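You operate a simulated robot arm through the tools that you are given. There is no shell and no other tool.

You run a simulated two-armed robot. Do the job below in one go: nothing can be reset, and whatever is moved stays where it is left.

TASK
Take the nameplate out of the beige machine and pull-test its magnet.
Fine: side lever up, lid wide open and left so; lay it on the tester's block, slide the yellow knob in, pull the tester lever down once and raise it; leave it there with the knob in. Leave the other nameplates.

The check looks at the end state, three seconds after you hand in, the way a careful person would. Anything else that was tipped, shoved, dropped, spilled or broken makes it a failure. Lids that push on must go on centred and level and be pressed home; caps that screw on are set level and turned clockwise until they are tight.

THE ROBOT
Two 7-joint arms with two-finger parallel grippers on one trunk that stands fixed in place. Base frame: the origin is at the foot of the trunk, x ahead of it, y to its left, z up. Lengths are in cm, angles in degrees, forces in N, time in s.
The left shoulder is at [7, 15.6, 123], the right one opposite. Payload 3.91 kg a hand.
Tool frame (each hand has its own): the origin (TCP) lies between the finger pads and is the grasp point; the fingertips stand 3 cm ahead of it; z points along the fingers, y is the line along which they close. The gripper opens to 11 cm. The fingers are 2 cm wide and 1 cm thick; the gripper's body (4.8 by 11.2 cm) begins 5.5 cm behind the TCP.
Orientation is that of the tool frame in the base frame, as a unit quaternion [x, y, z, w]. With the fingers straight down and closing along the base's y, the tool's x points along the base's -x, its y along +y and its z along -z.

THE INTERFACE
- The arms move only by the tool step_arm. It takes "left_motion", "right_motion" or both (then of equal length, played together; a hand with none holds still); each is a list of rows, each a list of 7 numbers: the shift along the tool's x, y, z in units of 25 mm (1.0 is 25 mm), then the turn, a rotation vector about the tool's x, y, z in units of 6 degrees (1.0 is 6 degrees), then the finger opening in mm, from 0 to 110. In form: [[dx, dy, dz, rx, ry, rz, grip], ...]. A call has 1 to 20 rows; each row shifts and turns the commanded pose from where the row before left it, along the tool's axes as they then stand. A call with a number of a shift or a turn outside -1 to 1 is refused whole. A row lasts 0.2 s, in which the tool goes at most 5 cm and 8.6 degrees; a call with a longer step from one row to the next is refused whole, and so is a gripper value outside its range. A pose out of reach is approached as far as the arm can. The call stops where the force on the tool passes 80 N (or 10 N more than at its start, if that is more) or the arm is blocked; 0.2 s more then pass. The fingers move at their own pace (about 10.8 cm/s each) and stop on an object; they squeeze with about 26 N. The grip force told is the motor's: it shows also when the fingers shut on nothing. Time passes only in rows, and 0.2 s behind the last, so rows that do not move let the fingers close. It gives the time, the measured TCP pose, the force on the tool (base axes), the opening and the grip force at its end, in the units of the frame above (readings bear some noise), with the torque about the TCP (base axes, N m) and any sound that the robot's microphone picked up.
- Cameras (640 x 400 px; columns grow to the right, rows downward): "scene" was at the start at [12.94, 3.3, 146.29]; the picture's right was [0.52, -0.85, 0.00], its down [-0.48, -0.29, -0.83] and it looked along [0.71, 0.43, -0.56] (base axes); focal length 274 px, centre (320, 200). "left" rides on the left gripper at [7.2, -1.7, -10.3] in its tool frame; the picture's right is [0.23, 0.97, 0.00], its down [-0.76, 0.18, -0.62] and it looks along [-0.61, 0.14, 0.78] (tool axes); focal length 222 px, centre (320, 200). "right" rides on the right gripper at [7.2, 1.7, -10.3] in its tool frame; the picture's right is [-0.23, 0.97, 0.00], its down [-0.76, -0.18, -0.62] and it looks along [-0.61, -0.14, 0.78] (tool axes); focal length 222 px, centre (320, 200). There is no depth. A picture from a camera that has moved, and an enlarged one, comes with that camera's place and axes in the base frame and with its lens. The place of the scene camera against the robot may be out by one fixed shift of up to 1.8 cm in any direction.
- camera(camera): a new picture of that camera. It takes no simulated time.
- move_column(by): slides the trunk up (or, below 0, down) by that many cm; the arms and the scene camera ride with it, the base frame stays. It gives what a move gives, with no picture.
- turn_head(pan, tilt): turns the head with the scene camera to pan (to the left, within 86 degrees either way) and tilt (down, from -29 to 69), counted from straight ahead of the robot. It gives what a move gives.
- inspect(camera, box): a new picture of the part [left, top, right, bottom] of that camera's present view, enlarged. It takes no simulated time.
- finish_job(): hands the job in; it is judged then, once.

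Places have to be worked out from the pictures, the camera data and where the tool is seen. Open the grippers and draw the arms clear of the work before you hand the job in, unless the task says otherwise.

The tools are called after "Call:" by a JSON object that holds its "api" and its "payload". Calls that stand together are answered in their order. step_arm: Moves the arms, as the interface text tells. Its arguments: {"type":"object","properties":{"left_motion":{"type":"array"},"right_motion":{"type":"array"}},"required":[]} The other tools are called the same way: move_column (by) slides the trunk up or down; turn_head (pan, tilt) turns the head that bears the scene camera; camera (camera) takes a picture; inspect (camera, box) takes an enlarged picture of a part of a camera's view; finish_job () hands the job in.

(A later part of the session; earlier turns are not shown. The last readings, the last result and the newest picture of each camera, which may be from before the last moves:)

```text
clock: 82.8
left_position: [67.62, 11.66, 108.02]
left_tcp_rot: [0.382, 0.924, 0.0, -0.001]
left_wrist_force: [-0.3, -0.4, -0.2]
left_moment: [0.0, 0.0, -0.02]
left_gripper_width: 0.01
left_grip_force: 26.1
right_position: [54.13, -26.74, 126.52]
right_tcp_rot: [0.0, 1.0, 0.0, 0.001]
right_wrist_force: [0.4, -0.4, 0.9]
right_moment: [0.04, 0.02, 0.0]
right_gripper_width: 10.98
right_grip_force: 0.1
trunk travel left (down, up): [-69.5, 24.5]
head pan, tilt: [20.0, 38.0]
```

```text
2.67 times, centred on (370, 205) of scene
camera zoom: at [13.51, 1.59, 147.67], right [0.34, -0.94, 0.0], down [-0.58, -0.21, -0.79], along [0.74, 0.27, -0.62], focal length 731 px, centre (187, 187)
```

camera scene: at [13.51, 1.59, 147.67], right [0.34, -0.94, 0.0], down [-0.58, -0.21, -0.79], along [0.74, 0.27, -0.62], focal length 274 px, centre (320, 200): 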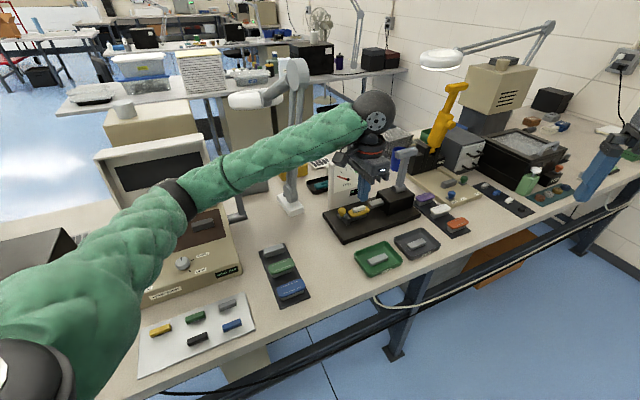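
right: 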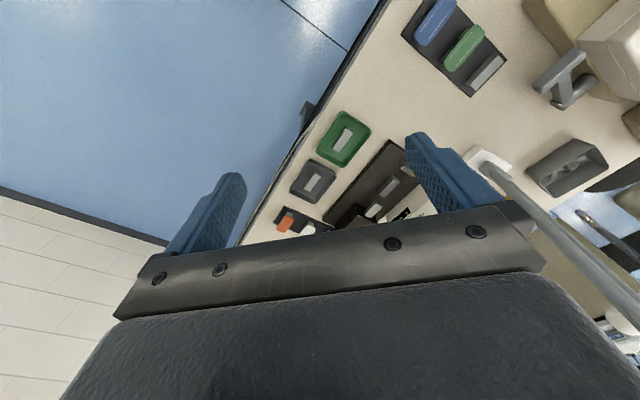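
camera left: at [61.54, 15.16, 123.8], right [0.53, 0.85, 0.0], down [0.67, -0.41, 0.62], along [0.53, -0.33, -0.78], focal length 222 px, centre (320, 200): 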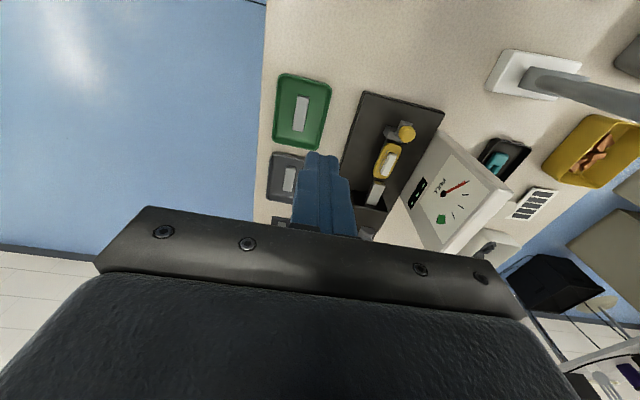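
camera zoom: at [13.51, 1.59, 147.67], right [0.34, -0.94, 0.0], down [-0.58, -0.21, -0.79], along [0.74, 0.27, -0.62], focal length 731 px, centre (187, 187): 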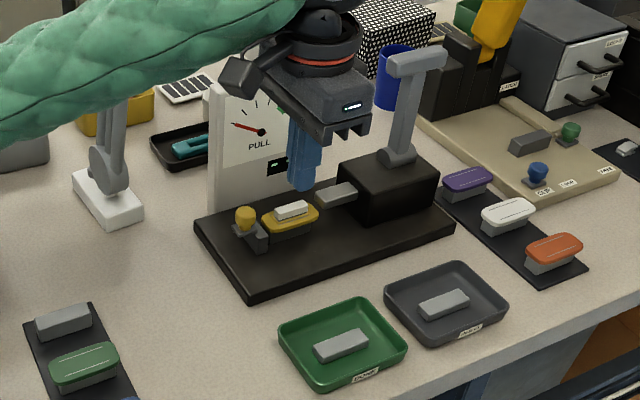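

The tester lever stands vertical: handle bar centre at about (100.4, 2.8, 103.2), pivot z≈88.5. I pitch the left tool 40° and stage in front of the left half of the bar with the fingers open.

Call:
{"api": "step_arm", "payload": {"left_motion": [[0, 0, 0, -0.952, 0, 0, 50], [0, 0, 0, -0.952, 0, 0, 50], [0, 0, 0, -0.952, 0, 0, 50], [0, 0, 0, -0.952, 0, 0, 50], [0, 0, 0, -0.952, 0, 0, 50], [0, 0, 0, -0.952, 0, 0, 50], [0, 0, 0, -0.952, 0, 0, 50], [0, 0, 0, 0, 0, 0, 50]]}}

Call:
{"api": "step_arm", "payload": {"left_motion": [[-0.967, 0.361, 0.241, 0, 0, 0, 50], [-0.967, 0.361, 0.241, 0, 0, 0, 50], [-0.967, 0.361, 0.241, 0, 0, 0, 50], [-0.967, 0.361, 0.241, 0, 0, 0, 50], [-0.967, 0.361, 0.241, 0, 0, 0, 50], [-0.967, 0.361, 0.241, 0, 0, 0, 50], [-0.967, 0.361, 0.241, 0, 0, 0, 50], [-0.967, 0.361, 0.241, 0, 0, 0, 50], [-0.967, 0.361, 0.241, 0, 0, 0, 50], [-0.967, 0.361, 0.241, 0, 0, 0, 50], [-0.967, 0.361, 0.241, 0, 0, 0, 50], [0, 0, 0, 0, 0, 0, 50]]}}

Call:
{"api": "camera", "payload": {"camera": "left"}}

Call:
{"api": "inspect", "payload": {"camera": "scene", "box": [260, 80, 480, 280]}}

```text
clock: 84.6
left_position: [67.6, 11.46, 107.97]
left_tcp_rot: [0.36, 0.868, 0.316, 0.13]
left_wrist_force: [-0.3, 0.1, -0.3]
left_moment: [0.0, -0.03, 0.0]
left_gripper_width: 5.01
left_grip_force: 0.1
right_position: [54.17, -26.82, 126.57]
right_tcp_rot: [0.0, 1.0, 0.0, -0.001]
right_wrist_force: [-0.1, -0.6, 0.0]
right_moment: [-0.03, 0.0, 0.01]
right_gripper_width: 11.02
right_grip_force: 0.2
trunk travel left (down, up): [-69.5, 24.5]
head pan, tilt: [20.0, 38.0]
```

```text
clock: 87.2
left_position: [95.0, 1.05, 109.22]
left_tcp_rot: [0.36, 0.868, 0.316, 0.13]
left_wrist_force: [-0.8, 0.6, 0.6]
left_moment: [-0.05, 0.02, -0.02]
left_gripper_width: 4.98
left_grip_force: 0.0
right_position: [54.09, -26.83, 126.43]
right_tcp_rot: [0.0, 1.0, -0.001, -0.001]
right_wrist_force: [0.3, -0.5, 0.6]
right_moment: [0.01, 0.0, 0.0]
right_gripper_width: 11.03
right_grip_force: 0.0
trunk travel left (down, up): [-69.5, 24.5]
head pan, tilt: [20.0, 38.0]
```

```text
taken
camera left: at [84.29, 0.47, 116.1], right [0.37, 0.69, 0.63], down [0.35, -0.73, 0.59], along [0.86, 0.0, -0.51], focal length 222 px, centre (320, 200)
```

left: 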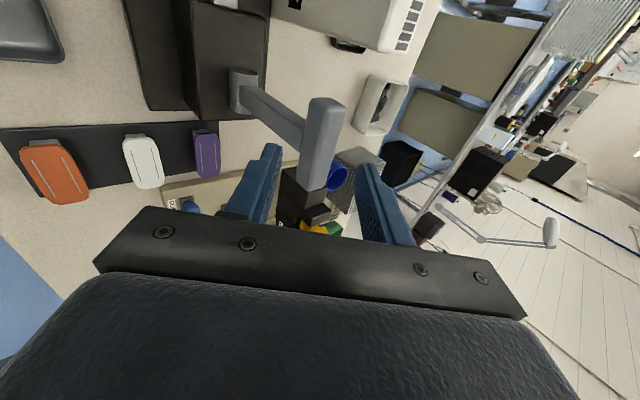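

```text
2.00 times, centred on (370, 180) of scene
camera zoom: at [13.48, 1.65, 147.68], right [0.34, -0.94, 0.0], down [-0.58, -0.21, -0.79], along [0.74, 0.27, -0.62], focal length 548 px, centre (220, 240)
```

zoom: 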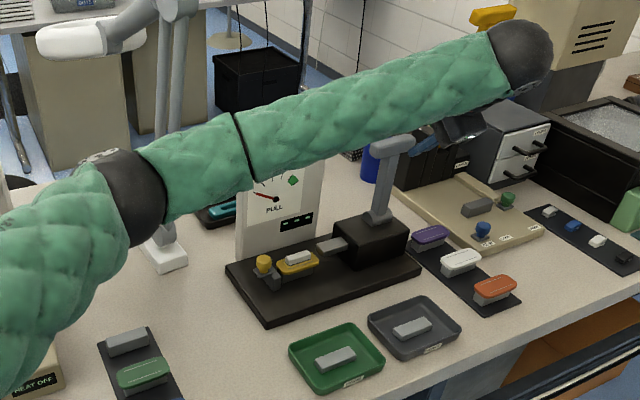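

The bar's near end computes to e1 64.7, e2 73, z 103.2 – consistent, and it's between the fingers. I advance along the tool axis to straddle it.

Call:
{"api": "step_arm", "payload": {"left_motion": [[0, 0, 0.7, 0, 0, 0, 50], [0, 0, 0.7, 0, 0, 0, 50], [0, 0, 0.7, 0, 0, 0, 50], [0, 0, 0.6, 0, 0, 0, 50], [0, 0, 0, 0, 0, 0, 50]]}}

Call:
{"api": "camera", "payload": {"camera": "left"}}

Call:
{"api": "inspect", "payload": {"camera": "scene", "box": [300, 80, 460, 220]}}

```text
clock: 88.4
left_position: [97.82, 3.96, 104.14]
left_tcp_rot: [0.361, 0.868, 0.317, 0.131]
left_wrist_force: [-3.8, -4.8, 1.7]
left_moment: [-0.22, 0.17, 0.0]
left_gripper_width: 5.22
left_grip_force: 1.7
right_position: [54.04, -26.83, 126.42]
right_tcp_rot: [0.0, 1.0, 0.0, 0.0]
right_wrist_force: [0.0, 0.4, -0.4]
right_moment: [0.02, 0.0, 0.0]
right_gripper_width: 11.01
right_grip_force: 0.0
trunk travel left (down, up): [-69.5, 24.5]
head pan, tilt: [20.0, 38.0]
```

```text
taken
camera left: at [87.11, 3.33, 110.91], right [0.37, 0.69, 0.63], down [0.35, -0.73, 0.59], along [0.86, 0.0, -0.51], focal length 222 px, centre (320, 200)
```

left: 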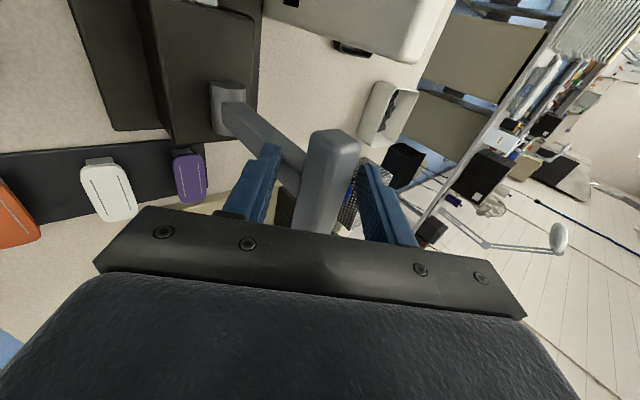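

```text
2.86 times, centred on (380, 150) of scene
camera zoom: at [13.47, 1.52, 147.68], right [0.34, -0.94, 0.0], down [-0.58, -0.21, -0.79], along [0.74, 0.27, -0.62], focal length 783 px, centre (149, 343)
```

zoom: 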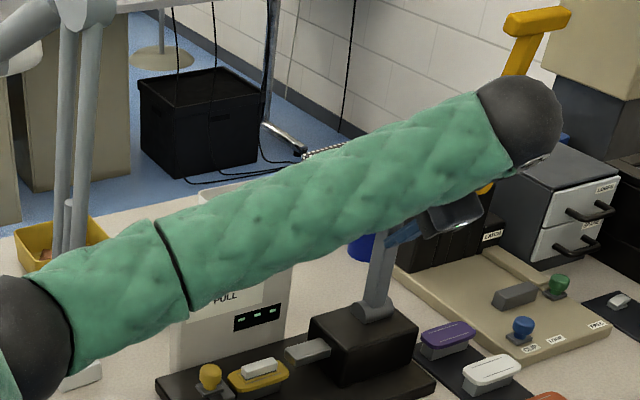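

A light touch of the lower finger on the lever's arm; I shift slightly left and back, then start pulling the lever down along its arc.

Call:
{"api": "step_arm", "payload": {"left_motion": [[0.2, 0, -0.2, 0, 0, 0, 50], [-0.0, -0.62, -0.455, -0.5, 0, 0, 50], [0, -0.654, -0.405, -0.5, 0, 0, 50], [0, -0.684, -0.352, -0.5, 0, 0, 50], [0, 0, 0, 0, 0, 0, 50]]}}

Call:
{"api": "camera", "payload": {"camera": "left"}}

Call:
{"api": "inspect", "payload": {"camera": "scene", "box": [300, 80, 460, 220]}}

```text
clock: 89.6
left_position: [93.21, 0.29, 103.38]
left_tcp_rot: [0.349, 0.84, 0.384, 0.158]
left_wrist_force: [1.0, 1.6, 2.7]
left_moment: [0.0, -0.1, 0.05]
left_gripper_width: 5.1
left_grip_force: 0.7
right_position: [54.18, -26.78, 126.42]
right_tcp_rot: [0.0, 1.0, 0.0, 0.001]
right_wrist_force: [-0.6, 0.5, 0.2]
right_moment: [-0.02, 0.04, 0.0]
right_gripper_width: 11.01
right_grip_force: 0.0
trunk travel left (down, up): [-69.5, 24.5]
head pan, tilt: [20.0, 38.0]
```

```text
taken
camera left: at [81.92, -1.09, 108.74], right [0.29, 0.61, 0.74], down [0.29, -0.79, 0.54], along [0.91, 0.05, -0.41], focal length 222 px, centre (320, 200)
```

left: 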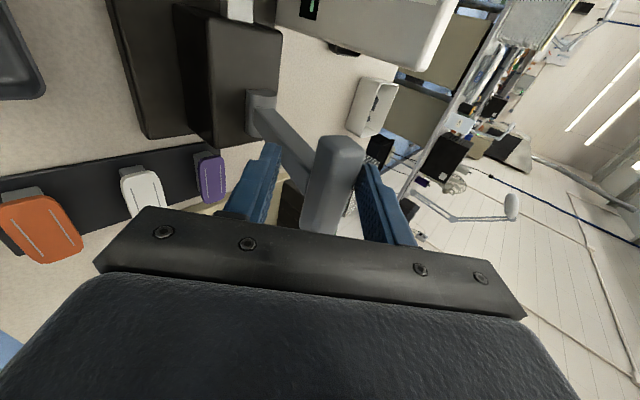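

```text
2.86 times, centred on (380, 150) of scene
camera zoom: at [13.51, 1.61, 147.67], right [0.34, -0.94, 0.0], down [-0.58, -0.21, -0.79], along [0.74, 0.27, -0.62], focal length 783 px, centre (149, 343)
```

zoom: 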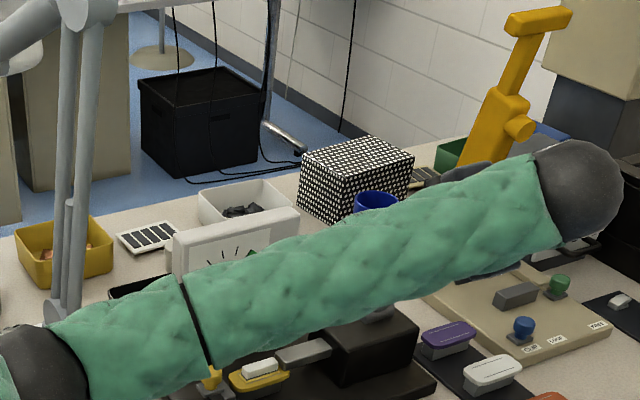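

The lever follows with little force. Continue pulling down.

Call:
{"api": "step_arm", "payload": {"left_motion": [[0, -0.71, -0.298, -0.5, 0, 0, 50], [0, -0.731, -0.241, -0.5, 0, 0, 50], [0, -0.747, -0.182, -0.5, 0, 0, 50], [0, 0, 0, 0, 0, 0, 50]]}}

Call:
{"api": "camera", "payload": {"camera": "left"}}

Call:
{"api": "camera", "payload": {"camera": "scene"}}

```text
clock: 90.6
left_position: [90.03, -3.04, 100.06]
left_tcp_rot: [0.334, 0.808, 0.448, 0.185]
left_wrist_force: [0.9, 0.9, 1.4]
left_moment: [0.0, -0.05, -0.04]
left_gripper_width: 5.11
left_grip_force: 1.2
right_position: [54.03, -26.73, 126.56]
right_tcp_rot: [0.0, 1.0, 0.0, 0.0]
right_wrist_force: [0.7, 0.0, 0.0]
right_moment: [0.0, -0.01, -0.01]
right_gripper_width: 11.03
right_grip_force: 0.0
trunk travel left (down, up): [-69.5, 24.5]
head pan, tilt: [20.0, 38.0]
```

```text
taken
camera left: at [78.05, -4.92, 104.05], right [0.21, 0.52, 0.83], down [0.23, -0.85, 0.48], along [0.95, 0.09, -0.3], focal length 222 px, centre (320, 200)
```

left: 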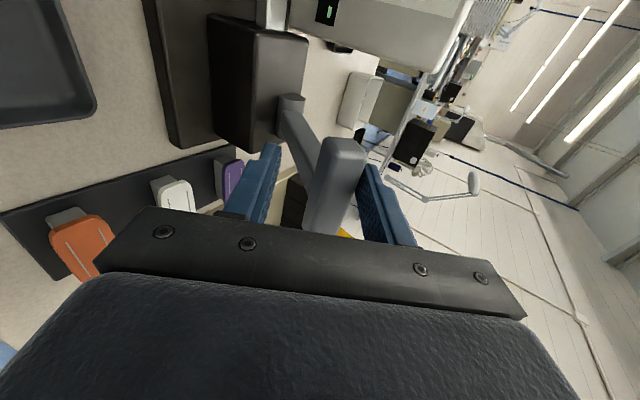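

```text
taken
camera scene: at [13.51, 1.6, 147.67], right [0.34, -0.94, 0.0], down [-0.58, -0.21, -0.79], along [0.74, 0.27, -0.62], focal length 274 px, centre (320, 200)
```

scene: 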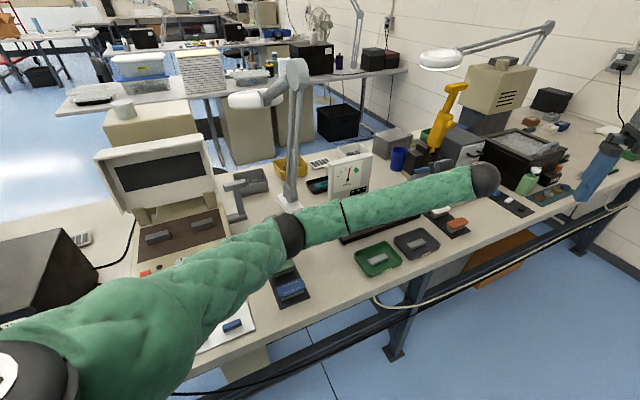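

Lid and side lever remain fine; the gauge responds. Continue the pull.

Call:
{"api": "step_arm", "payload": {"left_motion": [[0, -0.759, -0.124, -0.5, 0, 0, 50], [0, -0.767, -0.064, -0.5, 0, 0, 50], [0, 0, 0, 0, 0, 0, 50]]}}

Call:
{"api": "camera", "payload": {"camera": "left"}}

Call:
{"api": "inspect", "payload": {"camera": "scene", "box": [280, 130, 480, 260]}}

```text
clock: 91.4
left_position: [88.41, -4.7, 97.28]
left_tcp_rot: [0.325, 0.784, 0.49, 0.201]
left_wrist_force: [0.8, 0.7, 2.8]
left_moment: [-0.01, -0.07, 0.0]
left_gripper_width: 5.18
left_grip_force: 1.2
right_position: [54.1, -26.78, 126.45]
right_tcp_rot: [0.0, 1.0, 0.0, 0.0]
right_wrist_force: [0.1, -0.2, -0.7]
right_moment: [-0.04, 0.01, -0.02]
right_gripper_width: 11.03
right_grip_force: 0.1
trunk travel left (down, up): [-69.5, 24.5]
head pan, tilt: [20.0, 38.0]
```

```text
taken
camera left: at [76.19, -6.94, 100.14], right [0.14, 0.46, 0.88], down [0.2, -0.88, 0.43], along [0.97, 0.11, -0.22], focal length 222 px, centre (320, 200)
```

left: 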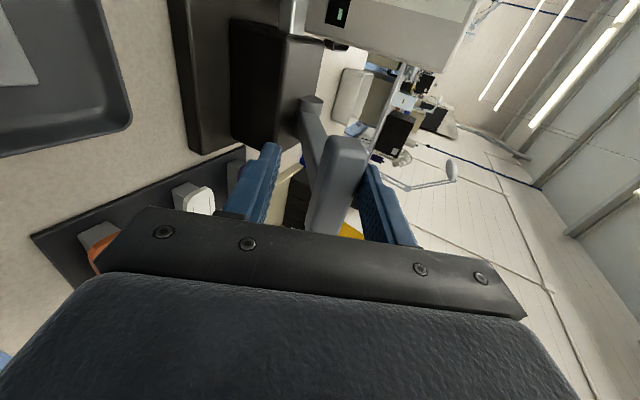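

```text
3.08 times, centred on (380, 195) of scene
camera zoom: at [13.49, 1.59, 147.67], right [0.34, -0.94, 0.0], down [-0.58, -0.21, -0.79], along [0.74, 0.27, -0.62], focal length 843 px, centre (135, 215)
```

zoom: 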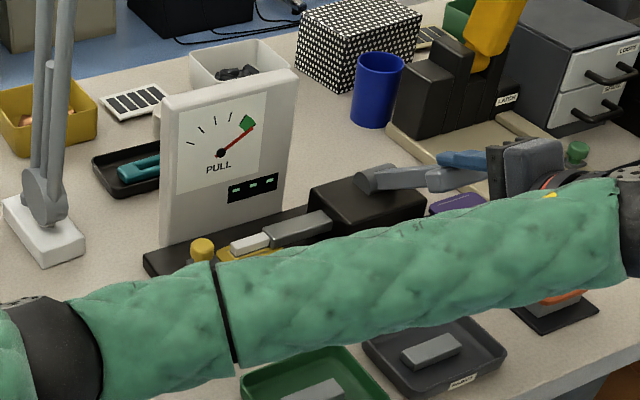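

The gauge needle is entering the green zone, and the tongue has extended over the plate. I continue to the lever's stop.

Call:
{"api": "step_arm", "payload": {"left_motion": [[0, -0.769, -0.003, -0.5, 0, 0, 50], [0, 0, 0, 0, 0, 0, 50]]}}

Call:
{"api": "inspect", "payload": {"camera": "scene", "box": [280, 130, 480, 260]}}

```text
clock: 92.0
left_position: [87.82, -5.39, 95.32]
left_tcp_rot: [0.32, 0.77, 0.51, 0.212]
left_wrist_force: [0.1, -0.1, 2.0]
left_moment: [0.0, -0.05, 0.01]
left_gripper_width: 5.13
left_grip_force: 1.0
right_position: [54.13, -26.99, 126.56]
right_tcp_rot: [0.0, 1.0, 0.0, 0.0]
right_wrist_force: [-0.2, 0.3, 0.2]
right_moment: [0.02, 0.02, -0.02]
right_gripper_width: 11.0
right_grip_force: 0.0
trunk travel left (down, up): [-69.5, 24.5]
head pan, tilt: [20.0, 38.0]
```

```text
3.08 times, centred on (380, 195) of scene
camera zoom: at [13.5, 1.59, 147.67], right [0.34, -0.94, 0.0], down [-0.58, -0.21, -0.79], along [0.74, 0.27, -0.62], focal length 843 px, centre (135, 215)
```

zoom: 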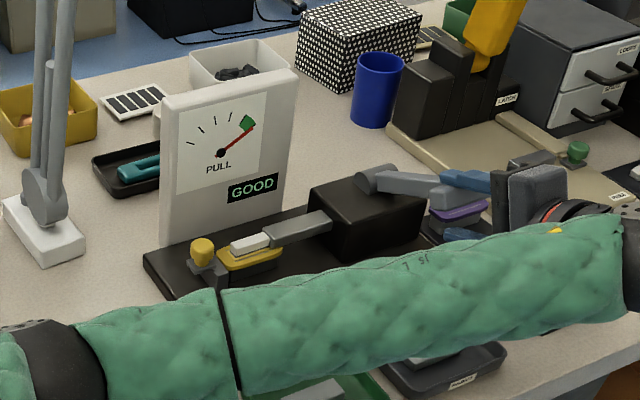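

The display reads GOOD. I narrow the fingers a bit around the bar and raise the lever back along the same arc.

Call:
{"api": "step_arm", "payload": {"left_motion": [[0, 0, 0, 0, 0, 0, 36], [0, 0, 0, 0, 0, 0, 36], [0, 0.768, 0.043, 0.5, 0, 0, 36], [0, 0.762, 0.104, 0.5, 0, 0, 36], [0, 0.752, 0.164, 0.5, 0, 0, 36], [0, 0.736, 0.221, 0.5, 0, 0, 36], [0, 0, 0, 0, 0, 0, 36]]}}

Call:
{"api": "camera", "payload": {"camera": "left"}}

Call:
{"api": "inspect", "payload": {"camera": "scene", "box": [280, 110, 480, 260]}}

```text
clock: 93.6
left_position: [91.12, -2.22, 101.62]
left_tcp_rot: [0.34, 0.819, 0.426, 0.176]
left_wrist_force: [-0.1, -1.7, -1.3]
left_moment: [-0.02, 0.07, -0.03]
left_gripper_width: 3.69
left_grip_force: 1.1
right_position: [54.17, -26.86, 126.44]
right_tcp_rot: [0.0, 1.0, -0.001, -0.001]
right_wrist_force: [-0.5, 0.0, 0.9]
right_moment: [0.03, 0.01, -0.02]
right_gripper_width: 11.01
right_grip_force: 0.0
trunk travel left (down, up): [-69.5, 24.5]
head pan, tilt: [20.0, 38.0]
```

```text
taken
camera left: at [79.36, -3.89, 105.99], right [0.24, 0.56, 0.8], down [0.25, -0.83, 0.5], along [0.94, 0.08, -0.33], focal length 222 px, centre (320, 200)
```

left: 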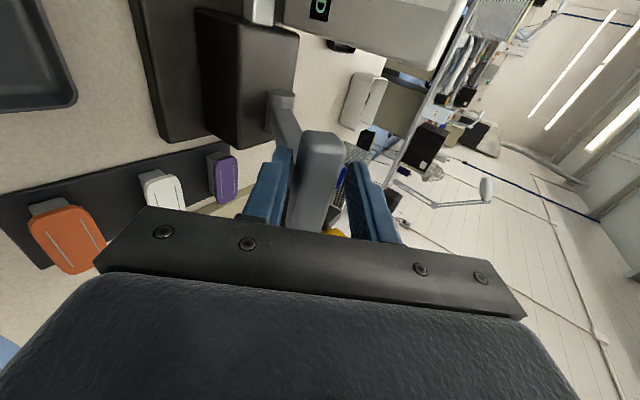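

```text
2.67 times, centred on (380, 185) of scene
camera zoom: at [13.52, 1.54, 147.67], right [0.34, -0.94, 0.0], down [-0.58, -0.21, -0.79], along [0.74, 0.27, -0.62], focal length 731 px, centre (160, 240)
```

zoom: 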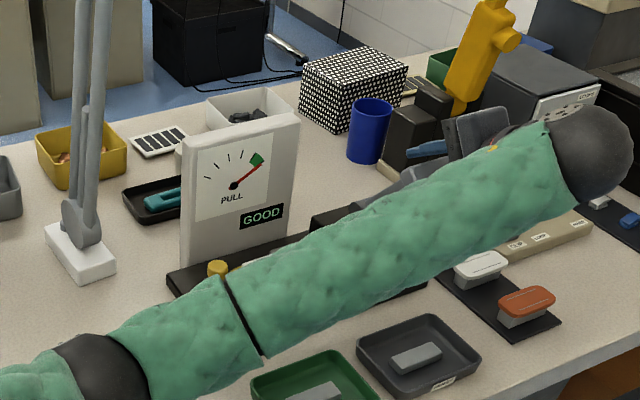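

The lever is coming up with the lower finger. Continue to vertical.

Call:
{"api": "step_arm", "payload": {"left_motion": [[0, 0.717, 0.279, 0.5, 0, 0, 36], [0, 0.693, 0.334, 0.5, 0, 0, 36], [0, 0.664, 0.388, 0.5, 0, 0, 36], [0, 0.632, 0.438, 0.5, 0, 0, 36], [0, 0, 0, 0, 0, 0, 36]]}}

Call:
{"api": "camera", "payload": {"camera": "left"}}

Call:
{"api": "inspect", "payload": {"camera": "scene", "box": [280, 110, 480, 260]}}

```text
clock: 94.8
left_position: [95.97, 2.63, 104.57]
left_tcp_rot: [0.357, 0.859, 0.338, 0.141]
left_wrist_force: [-7.1, -8.9, 8.9]
left_moment: [-1.22, 0.91, 0.05]
left_gripper_width: 3.71
left_grip_force: 44.9
right_position: [54.01, -26.95, 126.55]
right_tcp_rot: [0.0, 1.0, 0.0, 0.0]
right_wrist_force: [0.2, -0.3, 0.8]
right_moment: [-0.03, -0.03, -0.03]
right_gripper_width: 11.03
right_grip_force: 0.1
trunk travel left (down, up): [-69.5, 24.5]
head pan, tilt: [20.0, 38.0]
```

```text
taken
camera left: at [85.01, 1.75, 110.88], right [0.34, 0.66, 0.66], down [0.33, -0.75, 0.58], along [0.88, 0.02, -0.48], focal length 222 px, centre (320, 200)
```

left: 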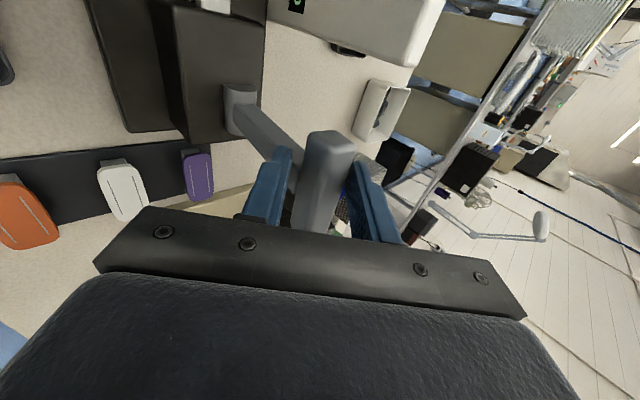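

```text
2.67 times, centred on (380, 185) of scene
camera zoom: at [13.37, 1.48, 147.7], right [0.34, -0.94, 0.0], down [-0.58, -0.21, -0.79], along [0.74, 0.27, -0.62], focal length 731 px, centre (160, 240)
```

zoom: 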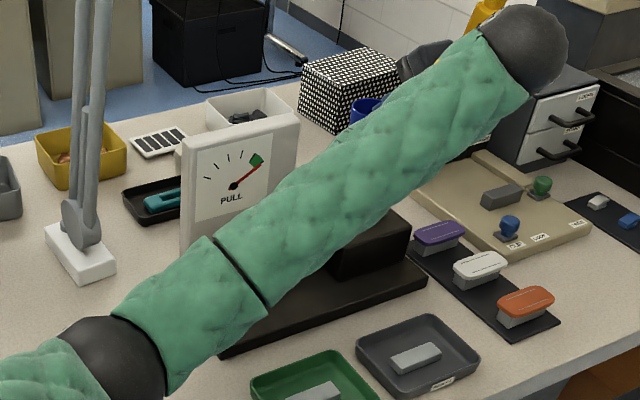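

The fingers are slightly wedged by bar and arm near vertical; I open them a little.

Call:
{"api": "step_arm", "payload": {"left_motion": [[0, 0, 0, 0, 0, 0, 46], [0, 0, -0.2, 0, 0, 0, 54], [0, 0, 0, 0, 0, 0, 54]]}}

Call:
{"api": "camera", "payload": {"camera": "left"}}

Call:
{"api": "inspect", "payload": {"camera": "left", "box": [180, 60, 420, 240]}}

```text
clock: 95.6
left_position: [95.81, 2.72, 104.76]
left_tcp_rot: [0.356, 0.86, 0.338, 0.139]
left_wrist_force: [0.2, -0.9, 0.5]
left_moment: [0.02, -0.03, 0.01]
left_gripper_width: 5.39
left_grip_force: 0.0
right_position: [54.14, -26.85, 126.43]
right_tcp_rot: [0.0, 1.0, 0.0, 0.0]
right_wrist_force: [0.1, 0.3, -0.7]
right_moment: [0.0, -0.01, 0.03]
right_gripper_width: 11.01
right_grip_force: 0.2
trunk travel left (down, up): [-69.5, 24.5]
head pan, tilt: [20.0, 38.0]
```

```text
taken
camera left: at [84.89, 1.74, 111.08], right [0.34, 0.66, 0.66], down [0.33, -0.75, 0.58], along [0.88, 0.02, -0.48], focal length 222 px, centre (320, 200)
```

left: 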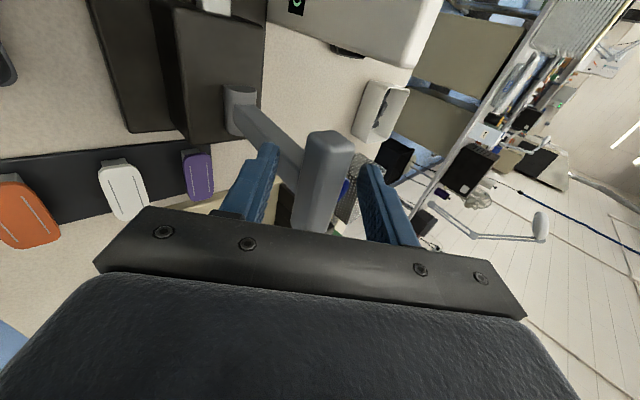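

```text
2.22 times, centred on (300, 150) of left
camera zoom: at [84.89, 1.74, 111.08], right [0.34, 0.66, 0.66], down [0.33, -0.75, 0.58], along [0.88, 0.02, -0.48], focal length 494 px, centre (364, 311)
```

zoom: 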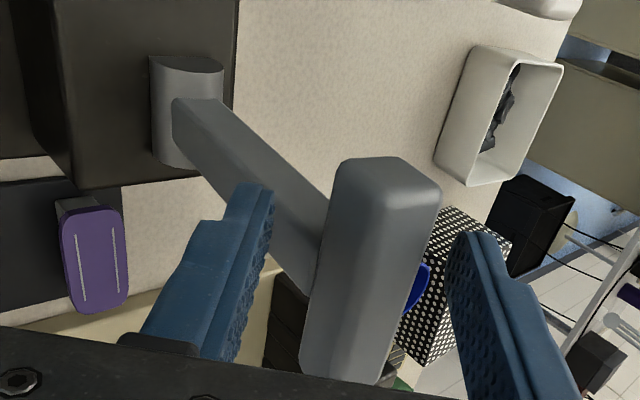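

The bar is about 5° short of vertical. I push forward with the lower finger in small steps until it stops.

Call:
{"api": "step_arm", "payload": {"left_motion": [[0, 0.3, 0.25, 0, 0, 0, 54], [0, 0.3, 0.25, 0, 0, 0, 54], [0, 0, 0, 0, 0, 0, 54]]}}

Call:
{"api": "inspect", "payload": {"camera": "left", "box": [180, 60, 420, 240]}}

```text
clock: 96.4
left_position: [97.13, 4.05, 104.77]
left_tcp_rot: [0.357, 0.86, 0.338, 0.14]
left_wrist_force: [-1.1, -1.7, 0.8]
left_moment: [-0.08, 0.05, 0.0]
left_gripper_width: 5.49
left_grip_force: 0.8
right_position: [54.12, -26.93, 126.35]
right_tcp_rot: [-0.001, 1.0, 0.0, 0.0]
right_wrist_force: [-0.4, -0.4, -0.1]
right_moment: [-0.01, 0.01, 0.0]
right_gripper_width: 11.03
right_grip_force: 0.2
trunk travel left (down, up): [-69.5, 24.5]
head pan, tilt: [20.0, 38.0]
```

```text
2.22 times, centred on (300, 150) of left
camera zoom: at [86.13, 3.11, 111.13], right [0.34, 0.66, 0.66], down [0.33, -0.75, 0.58], along [0.88, 0.02, -0.48], focal length 494 px, centre (364, 311)
```

zoom: 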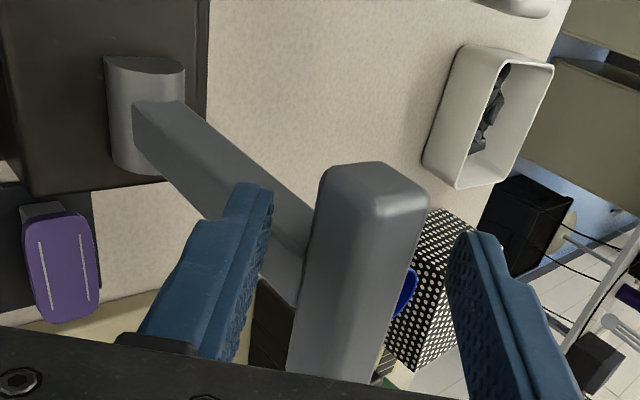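

Call:
{"api": "step_arm", "payload": {"left_motion": [[0, 0.22, 0.2, 0, 0, 0, 54], [0, 0.22, 0.2, 0, 0, 0, 54], [0, 0, 0, 0, 0, 0, 54]]}}

Call:
{"api": "inspect", "payload": {"camera": "left", "box": [180, 60, 420, 240]}}

Call:
{"api": "inspect", "payload": {"camera": "scene", "box": [280, 110, 480, 260]}}

```text
clock: 97.2
left_position: [97.71, 4.69, 105.15]
left_tcp_rot: [0.357, 0.859, 0.339, 0.141]
left_wrist_force: [-32.5, -25.0, 9.9]
left_moment: [-0.99, 1.61, -0.22]
left_gripper_width: 6.56
left_grip_force: 11.5
right_position: [53.78, -27.17, 126.6]
right_tcp_rot: [0.001, 1.0, 0.002, 0.0]
right_wrist_force: [0.3, -0.5, 1.6]
right_moment: [-0.03, 0.0, -0.04]
right_gripper_width: 11.02
right_grip_force: 0.0
trunk travel left (down, up): [-69.5, 24.5]
head pan, tilt: [20.0, 38.0]
```

```text
2.22 times, centred on (300, 150) of left
camera zoom: at [86.76, 3.72, 111.43], right [0.34, 0.66, 0.67], down [0.33, -0.75, 0.58], along [0.88, 0.02, -0.47], focal length 494 px, centre (364, 311)
```

zoom: 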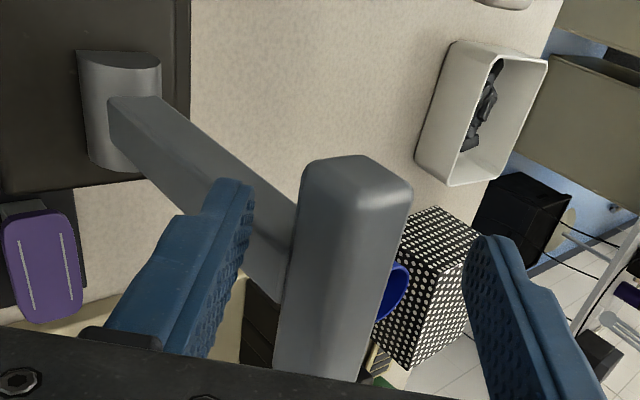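

```text
2.67 times, centred on (380, 185) of scene
camera zoom: at [13.06, 1.29, 147.73], right [0.34, -0.94, 0.0], down [-0.58, -0.21, -0.79], along [0.74, 0.27, -0.61], focal length 731 px, centre (160, 240)
```

zoom: 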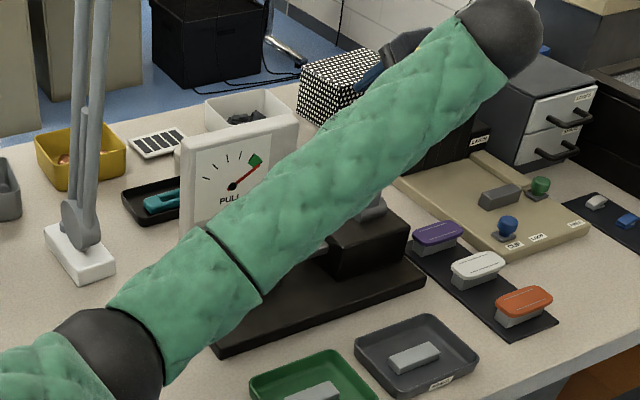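

The lever is back at its upright stop (41 N). I ease off and withdraw along the tool axis, clear of the bar.

Call:
{"api": "step_arm", "payload": {"left_motion": [[0, -0.22, -0.2, 0, 0, 0, 60], [0, -0.15, -0.3, 0, 0, 0, 60], [0, 0, -0.7, 0, 0, 0, 60], [0, 0, -0.9, 0, 0, 0, 60], [0, 0, -0.9, 0, 0, 0, 60], [0, 0, -0.9, 0, 0, 0, 60], [0, 0, -0.9, 0, 0, 0, 60], [0, 0, 0, 0, 0, 0, 60]]}}

Call:
{"api": "camera", "payload": {"camera": "left"}}

Call:
{"api": "camera", "payload": {"camera": "scene"}}

```text
clock: 99.0
left_position: [91.89, -1.12, 113.0]
left_tcp_rot: [0.357, 0.859, 0.339, 0.14]
left_wrist_force: [0.2, -0.7, -0.1]
left_moment: [-0.01, 0.01, -0.02]
left_gripper_width: 6.0
left_grip_force: 0.0
right_position: [54.07, -26.83, 126.51]
right_tcp_rot: [0.0, 1.0, 0.0, 0.0]
right_wrist_force: [-0.7, 0.3, 0.5]
right_moment: [0.03, 0.01, 0.01]
right_gripper_width: 10.97
right_grip_force: 0.0
trunk travel left (down, up): [-69.5, 24.5]
head pan, tilt: [20.0, 38.0]
```

```text
taken
camera left: at [80.95, -1.98, 119.3], right [0.34, 0.66, 0.66], down [0.33, -0.75, 0.58], along [0.88, 0.02, -0.48], focal length 222 px, centre (320, 200)
```

left: 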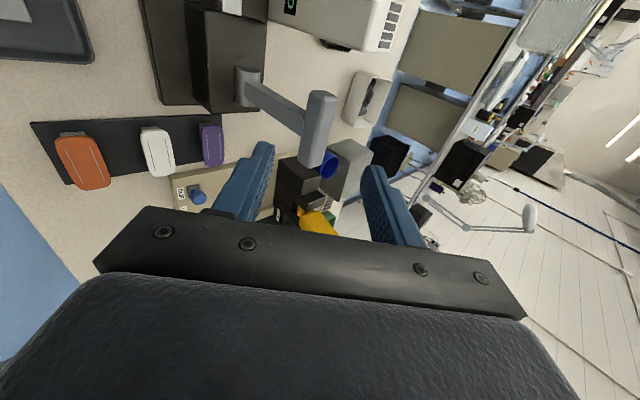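

```text
taken
camera scene: at [13.55, 1.6, 147.67], right [0.34, -0.94, 0.0], down [-0.58, -0.21, -0.79], along [0.74, 0.27, -0.62], focal length 274 px, centre (320, 200)
```

scene: 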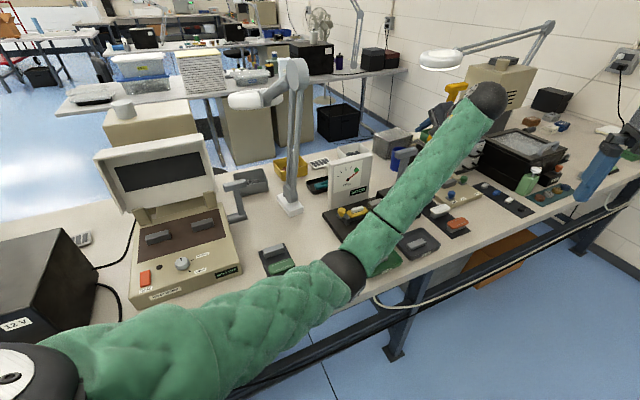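

The lever stays upright. I withdraw the left arm up and back from the tester and take a final look.

Call:
{"api": "step_arm", "payload": {"left_motion": [[0, 0.3, -0.5, 0, 0, 0, 60], [0, 0.3, -0.5, 0, 0, 0, 60], [0.945, -0.142, -0.3, 0, 0, 0, 60], [0.945, -0.142, -0.3, 0, 0, 0, 60], [0.945, -0.142, -0.3, 0, 0, 0, 60], [0.945, -0.142, -0.3, 0, 0, 0, 60], [0.945, -0.142, -0.3, 0, 0, 0, 60], [0.945, -0.142, -0.3, 0, 0, 0, 60], [0.945, -0.142, -0.3, 0, 0, 0, 60], [0.945, -0.142, -0.3, 0, 0, 0, 60], [0.945, -0.142, -0.3, 0, 0, 0, 60], [0.945, -0.142, -0.3, 0, 0, 0, 60], [0, 0, 0, 0, 0, 0, 60]]}}

Call:
{"api": "move_column", "payload": {"by": 15}}

Call:
{"api": "camera", "payload": {"camera": "scene"}}

Call:
{"api": "inspect", "payload": {"camera": "scene", "box": [300, 130, 460, 260]}}

Call:
{"api": "inspect", "payload": {"camera": "scene", "box": [80, 120, 260, 300]}}

```text
clock: 102.0
left_position: [72.62, 18.11, 117.2]
left_tcp_rot: [0.321, 0.85, 0.4, 0.122]
left_wrist_force: [-0.7, 0.6, 0.0]
left_moment: [-0.05, 0.0, 0.01]
left_gripper_width: 6.01
left_grip_force: 0.1
left hand out of reach, approached as far as the arm can: row 8, 9, 10, 11, 12
right_position: [54.15, -26.74, 126.57]
right_tcp_rot: [0.0, 1.0, 0.0, 0.0]
right_wrist_force: [-0.3, -0.2, 0.1]
right_moment: [-0.02, 0.0, 0.0]
right_gripper_width: 10.98
right_grip_force: 0.1
trunk travel left (down, up): [-69.5, 24.5]
head pan, tilt: [20.0, 38.0]
stopped in row 13 (left hand): the arm was blocked; the commanded pose is now the measured one
```

```text
clock: 103.8
left_position: [72.77, 17.9, 131.99]
left_tcp_rot: [0.322, 0.85, 0.398, 0.121]
left_wrist_force: [0.4, 1.0, 1.3]
left_moment: [-0.01, 0.01, 0.0]
left_gripper_width: 5.99
left_grip_force: 0.1
right_position: [54.14, -26.88, 141.46]
right_tcp_rot: [0.0, 1.0, 0.0, 0.0]
right_wrist_force: [0.3, -0.9, -0.3]
right_moment: [0.03, -0.02, 0.03]
right_gripper_width: 11.03
right_grip_force: 0.1
trunk travel left (down, up): [-84.5, 9.5]
head pan, tilt: [20.0, 38.0]
```

```text
taken
camera scene: at [13.54, 1.55, 162.66], right [0.34, -0.94, 0.0], down [-0.58, -0.21, -0.79], along [0.74, 0.27, -0.62], focal length 274 px, centre (320, 200)
```

scene: 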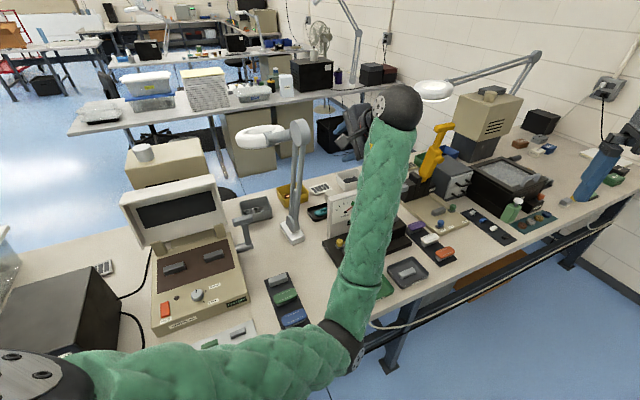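

```text
3.08 times, centred on (380, 195) of scene
camera zoom: at [13.54, 1.55, 162.66], right [0.34, -0.94, 0.0], down [-0.58, -0.21, -0.79], along [0.74, 0.27, -0.62], focal length 843 px, centre (135, 215)
```

zoom: 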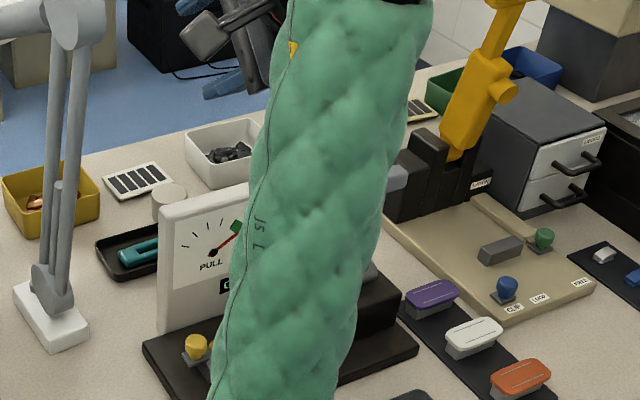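

```text
2.22 times, centred on (170, 210) of scene
camera zoom: at [13.54, 1.55, 162.66], right [0.34, -0.94, 0.0], down [-0.58, -0.21, -0.79], along [0.74, 0.27, -0.62], focal length 609 px, centre (653, 178)
```

zoom: 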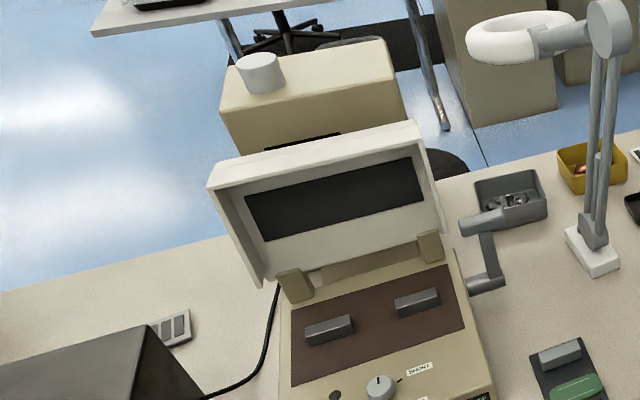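

The hand is well clear above; I unpitch it and move it left so I can verify the tester.

Call:
{"api": "step_arm", "payload": {"left_motion": [[0, 0, 0, 0.95, 0, 0, 60], [0, 0, 0, 0.95, 0, 0, 60], [0, 0, 0, 0.95, 0, 0, 60], [0, 0, 0, 0.95, 0, 0, 60], [0, 0, 0, 0.95, 0, 0, 60], [0, 0, 0, 0.95, 0, 0, 60], [0, 0, 0, 0.95, 0, 0, 60], [0, 0, 0, 0, 0, 0, 60]]}}

Call:
{"api": "camera", "payload": {"camera": "scene"}}

```text
clock: 105.5
left_position: [86.52, 31.33, 120.81]
left_tcp_rot: [0.333, 0.937, 0.101, 0.012]
left_wrist_force: [-26.8, -11.3, 49.2]
left_moment: [1.13, 0.82, 1.04]
left_gripper_width: 5.99
left_grip_force: 0.0
left hand out of reach, approached as far as the arm can: row 2, 3, 4, 5, 6, 7
right_position: [53.58, -26.97, 141.83]
right_tcp_rot: [0.0, 1.0, 0.001, 0.003]
right_wrist_force: [0.1, 0.7, 0.6]
right_moment: [-0.01, -0.01, -0.01]
right_gripper_width: 10.98
right_grip_force: 0.0
trunk travel left (down, up): [-84.5, 9.5]
head pan, tilt: [20.0, 38.0]
stopped in row 8 (left hand): the force on the tool passed its limit at 101 N (the readings are from after the stop); the commanded pose is now the measured one
```

```text
taken
camera scene: at [12.71, 1.37, 162.78], right [0.34, -0.94, 0.0], down [-0.57, -0.21, -0.79], along [0.74, 0.27, -0.61], focal length 274 px, centre (320, 200)
```

scene: 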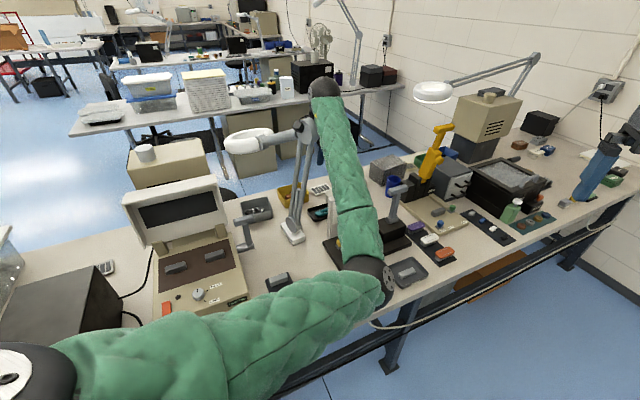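

The hand drifted into the lamp (force 101 N, stopped). I look closely before moving away.

Call:
{"api": "inspect", "payload": {"camera": "scene", "box": [200, 70, 440, 290]}}

Call:
{"api": "camera", "payload": {"camera": "left"}}

```text
1.82 times, centred on (320, 180) of scene
camera zoom: at [12.71, 1.37, 162.78], right [0.34, -0.94, 0.0], down [-0.57, -0.21, -0.79], along [0.74, 0.27, -0.61], focal length 498 px, centre (320, 236)
```

zoom: 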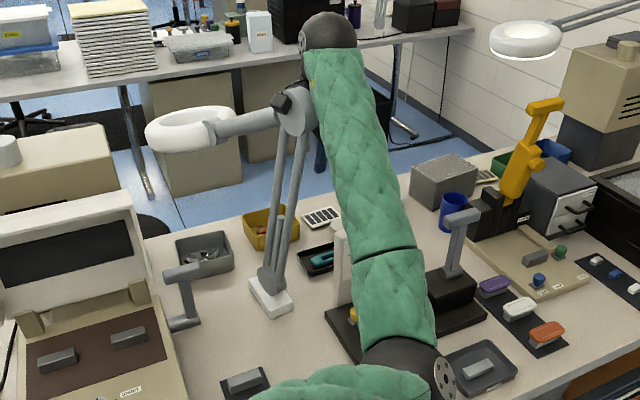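

```text
taken
camera left: at [78.93, 32.63, 130.99], right [0.43, 0.88, 0.2], down [0.65, -0.46, 0.61], along [0.63, -0.13, -0.77], focal length 222 px, centre (320, 200)
```

left: 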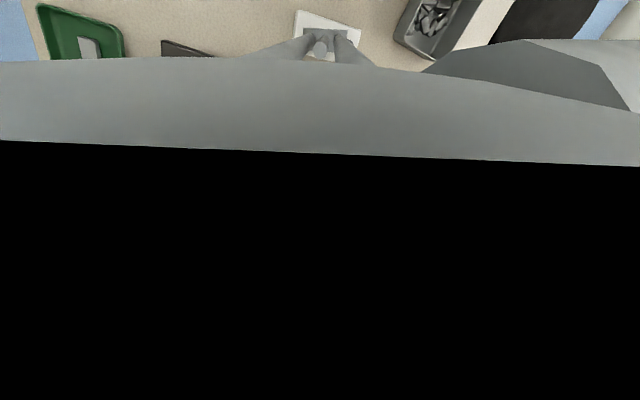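

The hand's camera bracket rests against the lamp's top joint from above. Raising the trunk lifts the hand straight off along the reaction force.

Call:
{"api": "move_column", "payload": {"by": 3}}

Call:
{"api": "camera", "payload": {"camera": "left"}}

Call:
{"api": "inspect", "payload": {"camera": "scene", "box": [200, 70, 440, 290]}}

```text
clock: 106.3
left_position: [86.84, 31.45, 123.08]
left_tcp_rot: [0.337, 0.937, 0.097, 0.009]
left_wrist_force: [-0.1, -0.9, 0.9]
left_moment: [0.05, 0.01, 0.01]
left_gripper_width: 6.02
left_grip_force: 0.1
right_position: [53.86, -26.86, 144.51]
right_tcp_rot: [0.001, 1.0, 0.001, 0.001]
right_wrist_force: [-0.3, -0.6, 0.1]
right_moment: [-0.04, -0.03, 0.02]
right_gripper_width: 10.99
right_grip_force: 0.1
trunk travel left (down, up): [-87.5, 6.5]
head pan, tilt: [20.0, 38.0]
```

```text
taken
camera left: at [79.38, 32.65, 133.15], right [0.43, 0.88, 0.19], down [0.65, -0.46, 0.61], along [0.62, -0.14, -0.77], focal length 222 px, centre (320, 200)
```

left: 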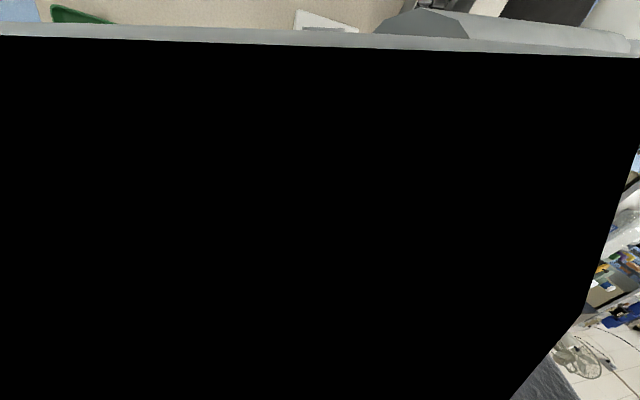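

```text
1.82 times, centred on (320, 180) of scene
camera zoom: at [13.19, 1.44, 165.69], right [0.34, -0.94, 0.0], down [-0.58, -0.21, -0.79], along [0.74, 0.27, -0.61], focal length 498 px, centre (320, 236)
```

zoom: 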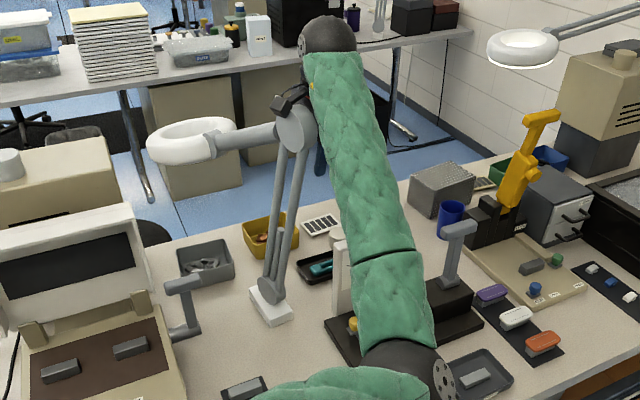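

Call:
{"api": "step_arm", "payload": {"left_motion": [[0, 0, 0, 0, 0, 0, 60], [0, 0, 0, 0, 0, 0, 60]]}}

Call:
{"api": "camera", "payload": {"camera": "scene"}}

Call:
{"api": "inspect", "payload": {"camera": "scene", "box": [270, 80, 370, 170]}}

```text
clock: 106.9
left_position: [87.06, 31.4, 122.91]
left_tcp_rot: [0.336, 0.937, 0.098, 0.007]
left_wrist_force: [-0.9, 0.5, 0.2]
left_moment: [0.02, 0.0, -0.01]
left_gripper_width: 6.01
left_grip_force: 0.0
right_position: [54.12, -26.92, 144.59]
right_tcp_rot: [0.001, 1.0, 0.0, 0.0]
right_wrist_force: [0.0, -0.5, -0.2]
right_moment: [0.01, -0.02, 0.0]
right_gripper_width: 11.0
right_grip_force: 0.1
trunk travel left (down, up): [-87.5, 6.5]
head pan, tilt: [20.0, 38.0]
```

```text
taken
camera scene: at [13.39, 1.51, 165.69], right [0.34, -0.94, 0.0], down [-0.58, -0.21, -0.79], along [0.74, 0.27, -0.62], focal length 274 px, centre (320, 200)
```

scene: 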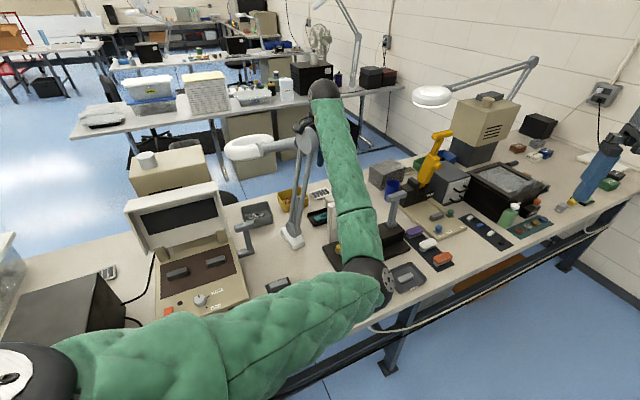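

```text
4.44 times, centred on (320, 125) of scene
camera zoom: at [13.39, 1.51, 165.69], right [0.34, -0.94, 0.0], down [-0.58, -0.21, -0.79], along [0.74, 0.27, -0.62], focal length 1218 px, centre (320, 533)
```

zoom: 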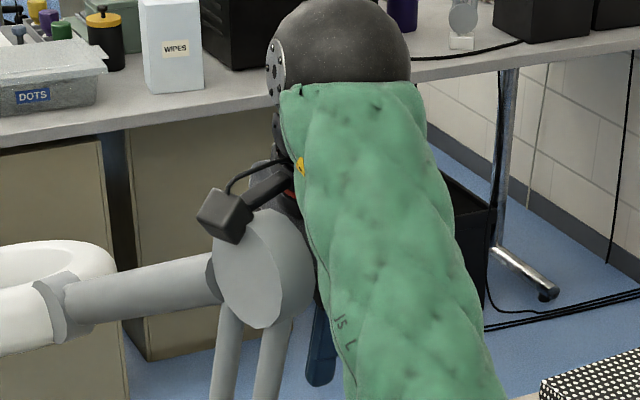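

The hand sits behind the lamp's joint with its camera bracket on top of it. I lift further with the trunk before moving sideways.

Call:
{"api": "move_column", "payload": {"by": 6.5}}

Call:
{"api": "inspect", "payload": {"camera": "scene", "box": [220, 60, 420, 270]}}

Call:
{"api": "camera", "payload": {"camera": "left"}}

```text
clock: 107.9
left_position: [87.04, 31.46, 129.3]
left_tcp_rot: [0.335, 0.937, 0.098, 0.007]
left_wrist_force: [0.2, -0.3, 0.0]
left_moment: [0.01, -0.02, 0.01]
left_gripper_width: 6.0
left_grip_force: 0.2
right_position: [54.22, -26.86, 150.95]
right_tcp_rot: [0.0, 1.0, 0.0, 0.0]
right_wrist_force: [-0.1, 1.2, 0.3]
right_moment: [-0.02, 0.01, -0.03]
right_gripper_width: 10.98
right_grip_force: 0.0
trunk travel left (down, up): [-94.0, 0.0]
head pan, tilt: [20.0, 38.0]
```

```text
1.90 times, centred on (320, 165) of scene
camera zoom: at [13.53, 1.55, 172.16], right [0.34, -0.94, 0.0], down [-0.58, -0.21, -0.79], along [0.74, 0.27, -0.62], focal length 522 px, centre (320, 267)
```

zoom: 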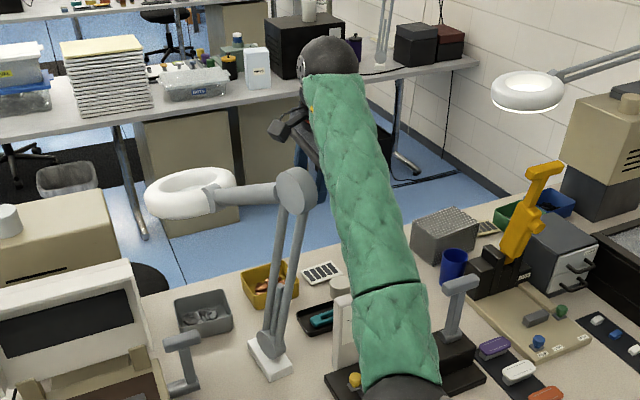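

```text
taken
camera left: at [79.62, 32.76, 139.42], right [0.43, 0.88, 0.19], down [0.65, -0.46, 0.61], along [0.62, -0.14, -0.77], focal length 222 px, centre (320, 200)
```

left: 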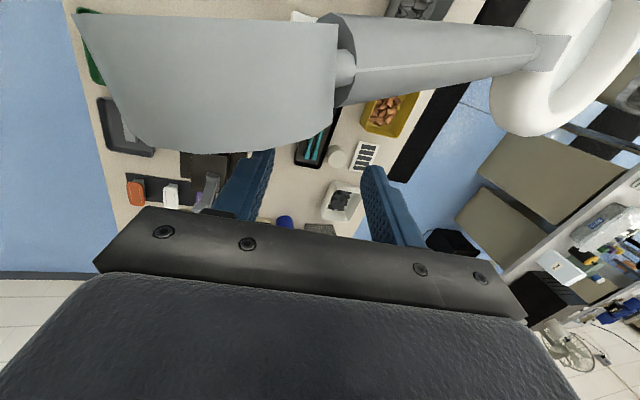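

Now above the joint. I raise the hand 5 cm more by the arm and move it to the right, away from the lamp.

Call:
{"api": "step_arm", "payload": {"left_motion": [[0, 0, -0.5, 0, 0, 0, 60], [0, 0, -0.8, 0, 0, 0, 60], [0, 0, -0.8, 0, 0, 0, 60], [0, 0, 0, 0, 0, 0, 60]]}}

Call:
{"api": "inspect", "payload": {"camera": "scene", "box": [220, 60, 420, 270]}}

```text
clock: 108.9
left_position: [87.88, 31.63, 133.89]
left_tcp_rot: [0.337, 0.936, 0.098, 0.009]
left_wrist_force: [-0.1, -0.5, -0.2]
left_moment: [0.0, -0.02, 0.02]
left_gripper_width: 6.02
left_grip_force: 0.0
left hand out of reach, approached as far as the arm can: row 2, 3
right_position: [54.21, -26.75, 150.96]
right_tcp_rot: [0.0, 1.0, 0.0, 0.0]
right_wrist_force: [-0.1, 0.3, 0.2]
right_moment: [-0.02, 0.01, -0.01]
right_gripper_width: 11.0
right_grip_force: 0.1
trunk travel left (down, up): [-94.0, 0.0]
head pan, tilt: [20.0, 38.0]
```

```text
1.90 times, centred on (320, 165) of scene
camera zoom: at [13.52, 1.64, 172.17], right [0.34, -0.94, 0.0], down [-0.58, -0.21, -0.79], along [0.74, 0.27, -0.62], focal length 522 px, centre (320, 267)
```

zoom: 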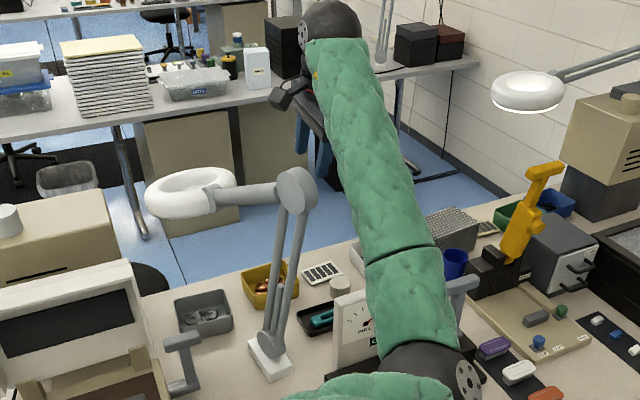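

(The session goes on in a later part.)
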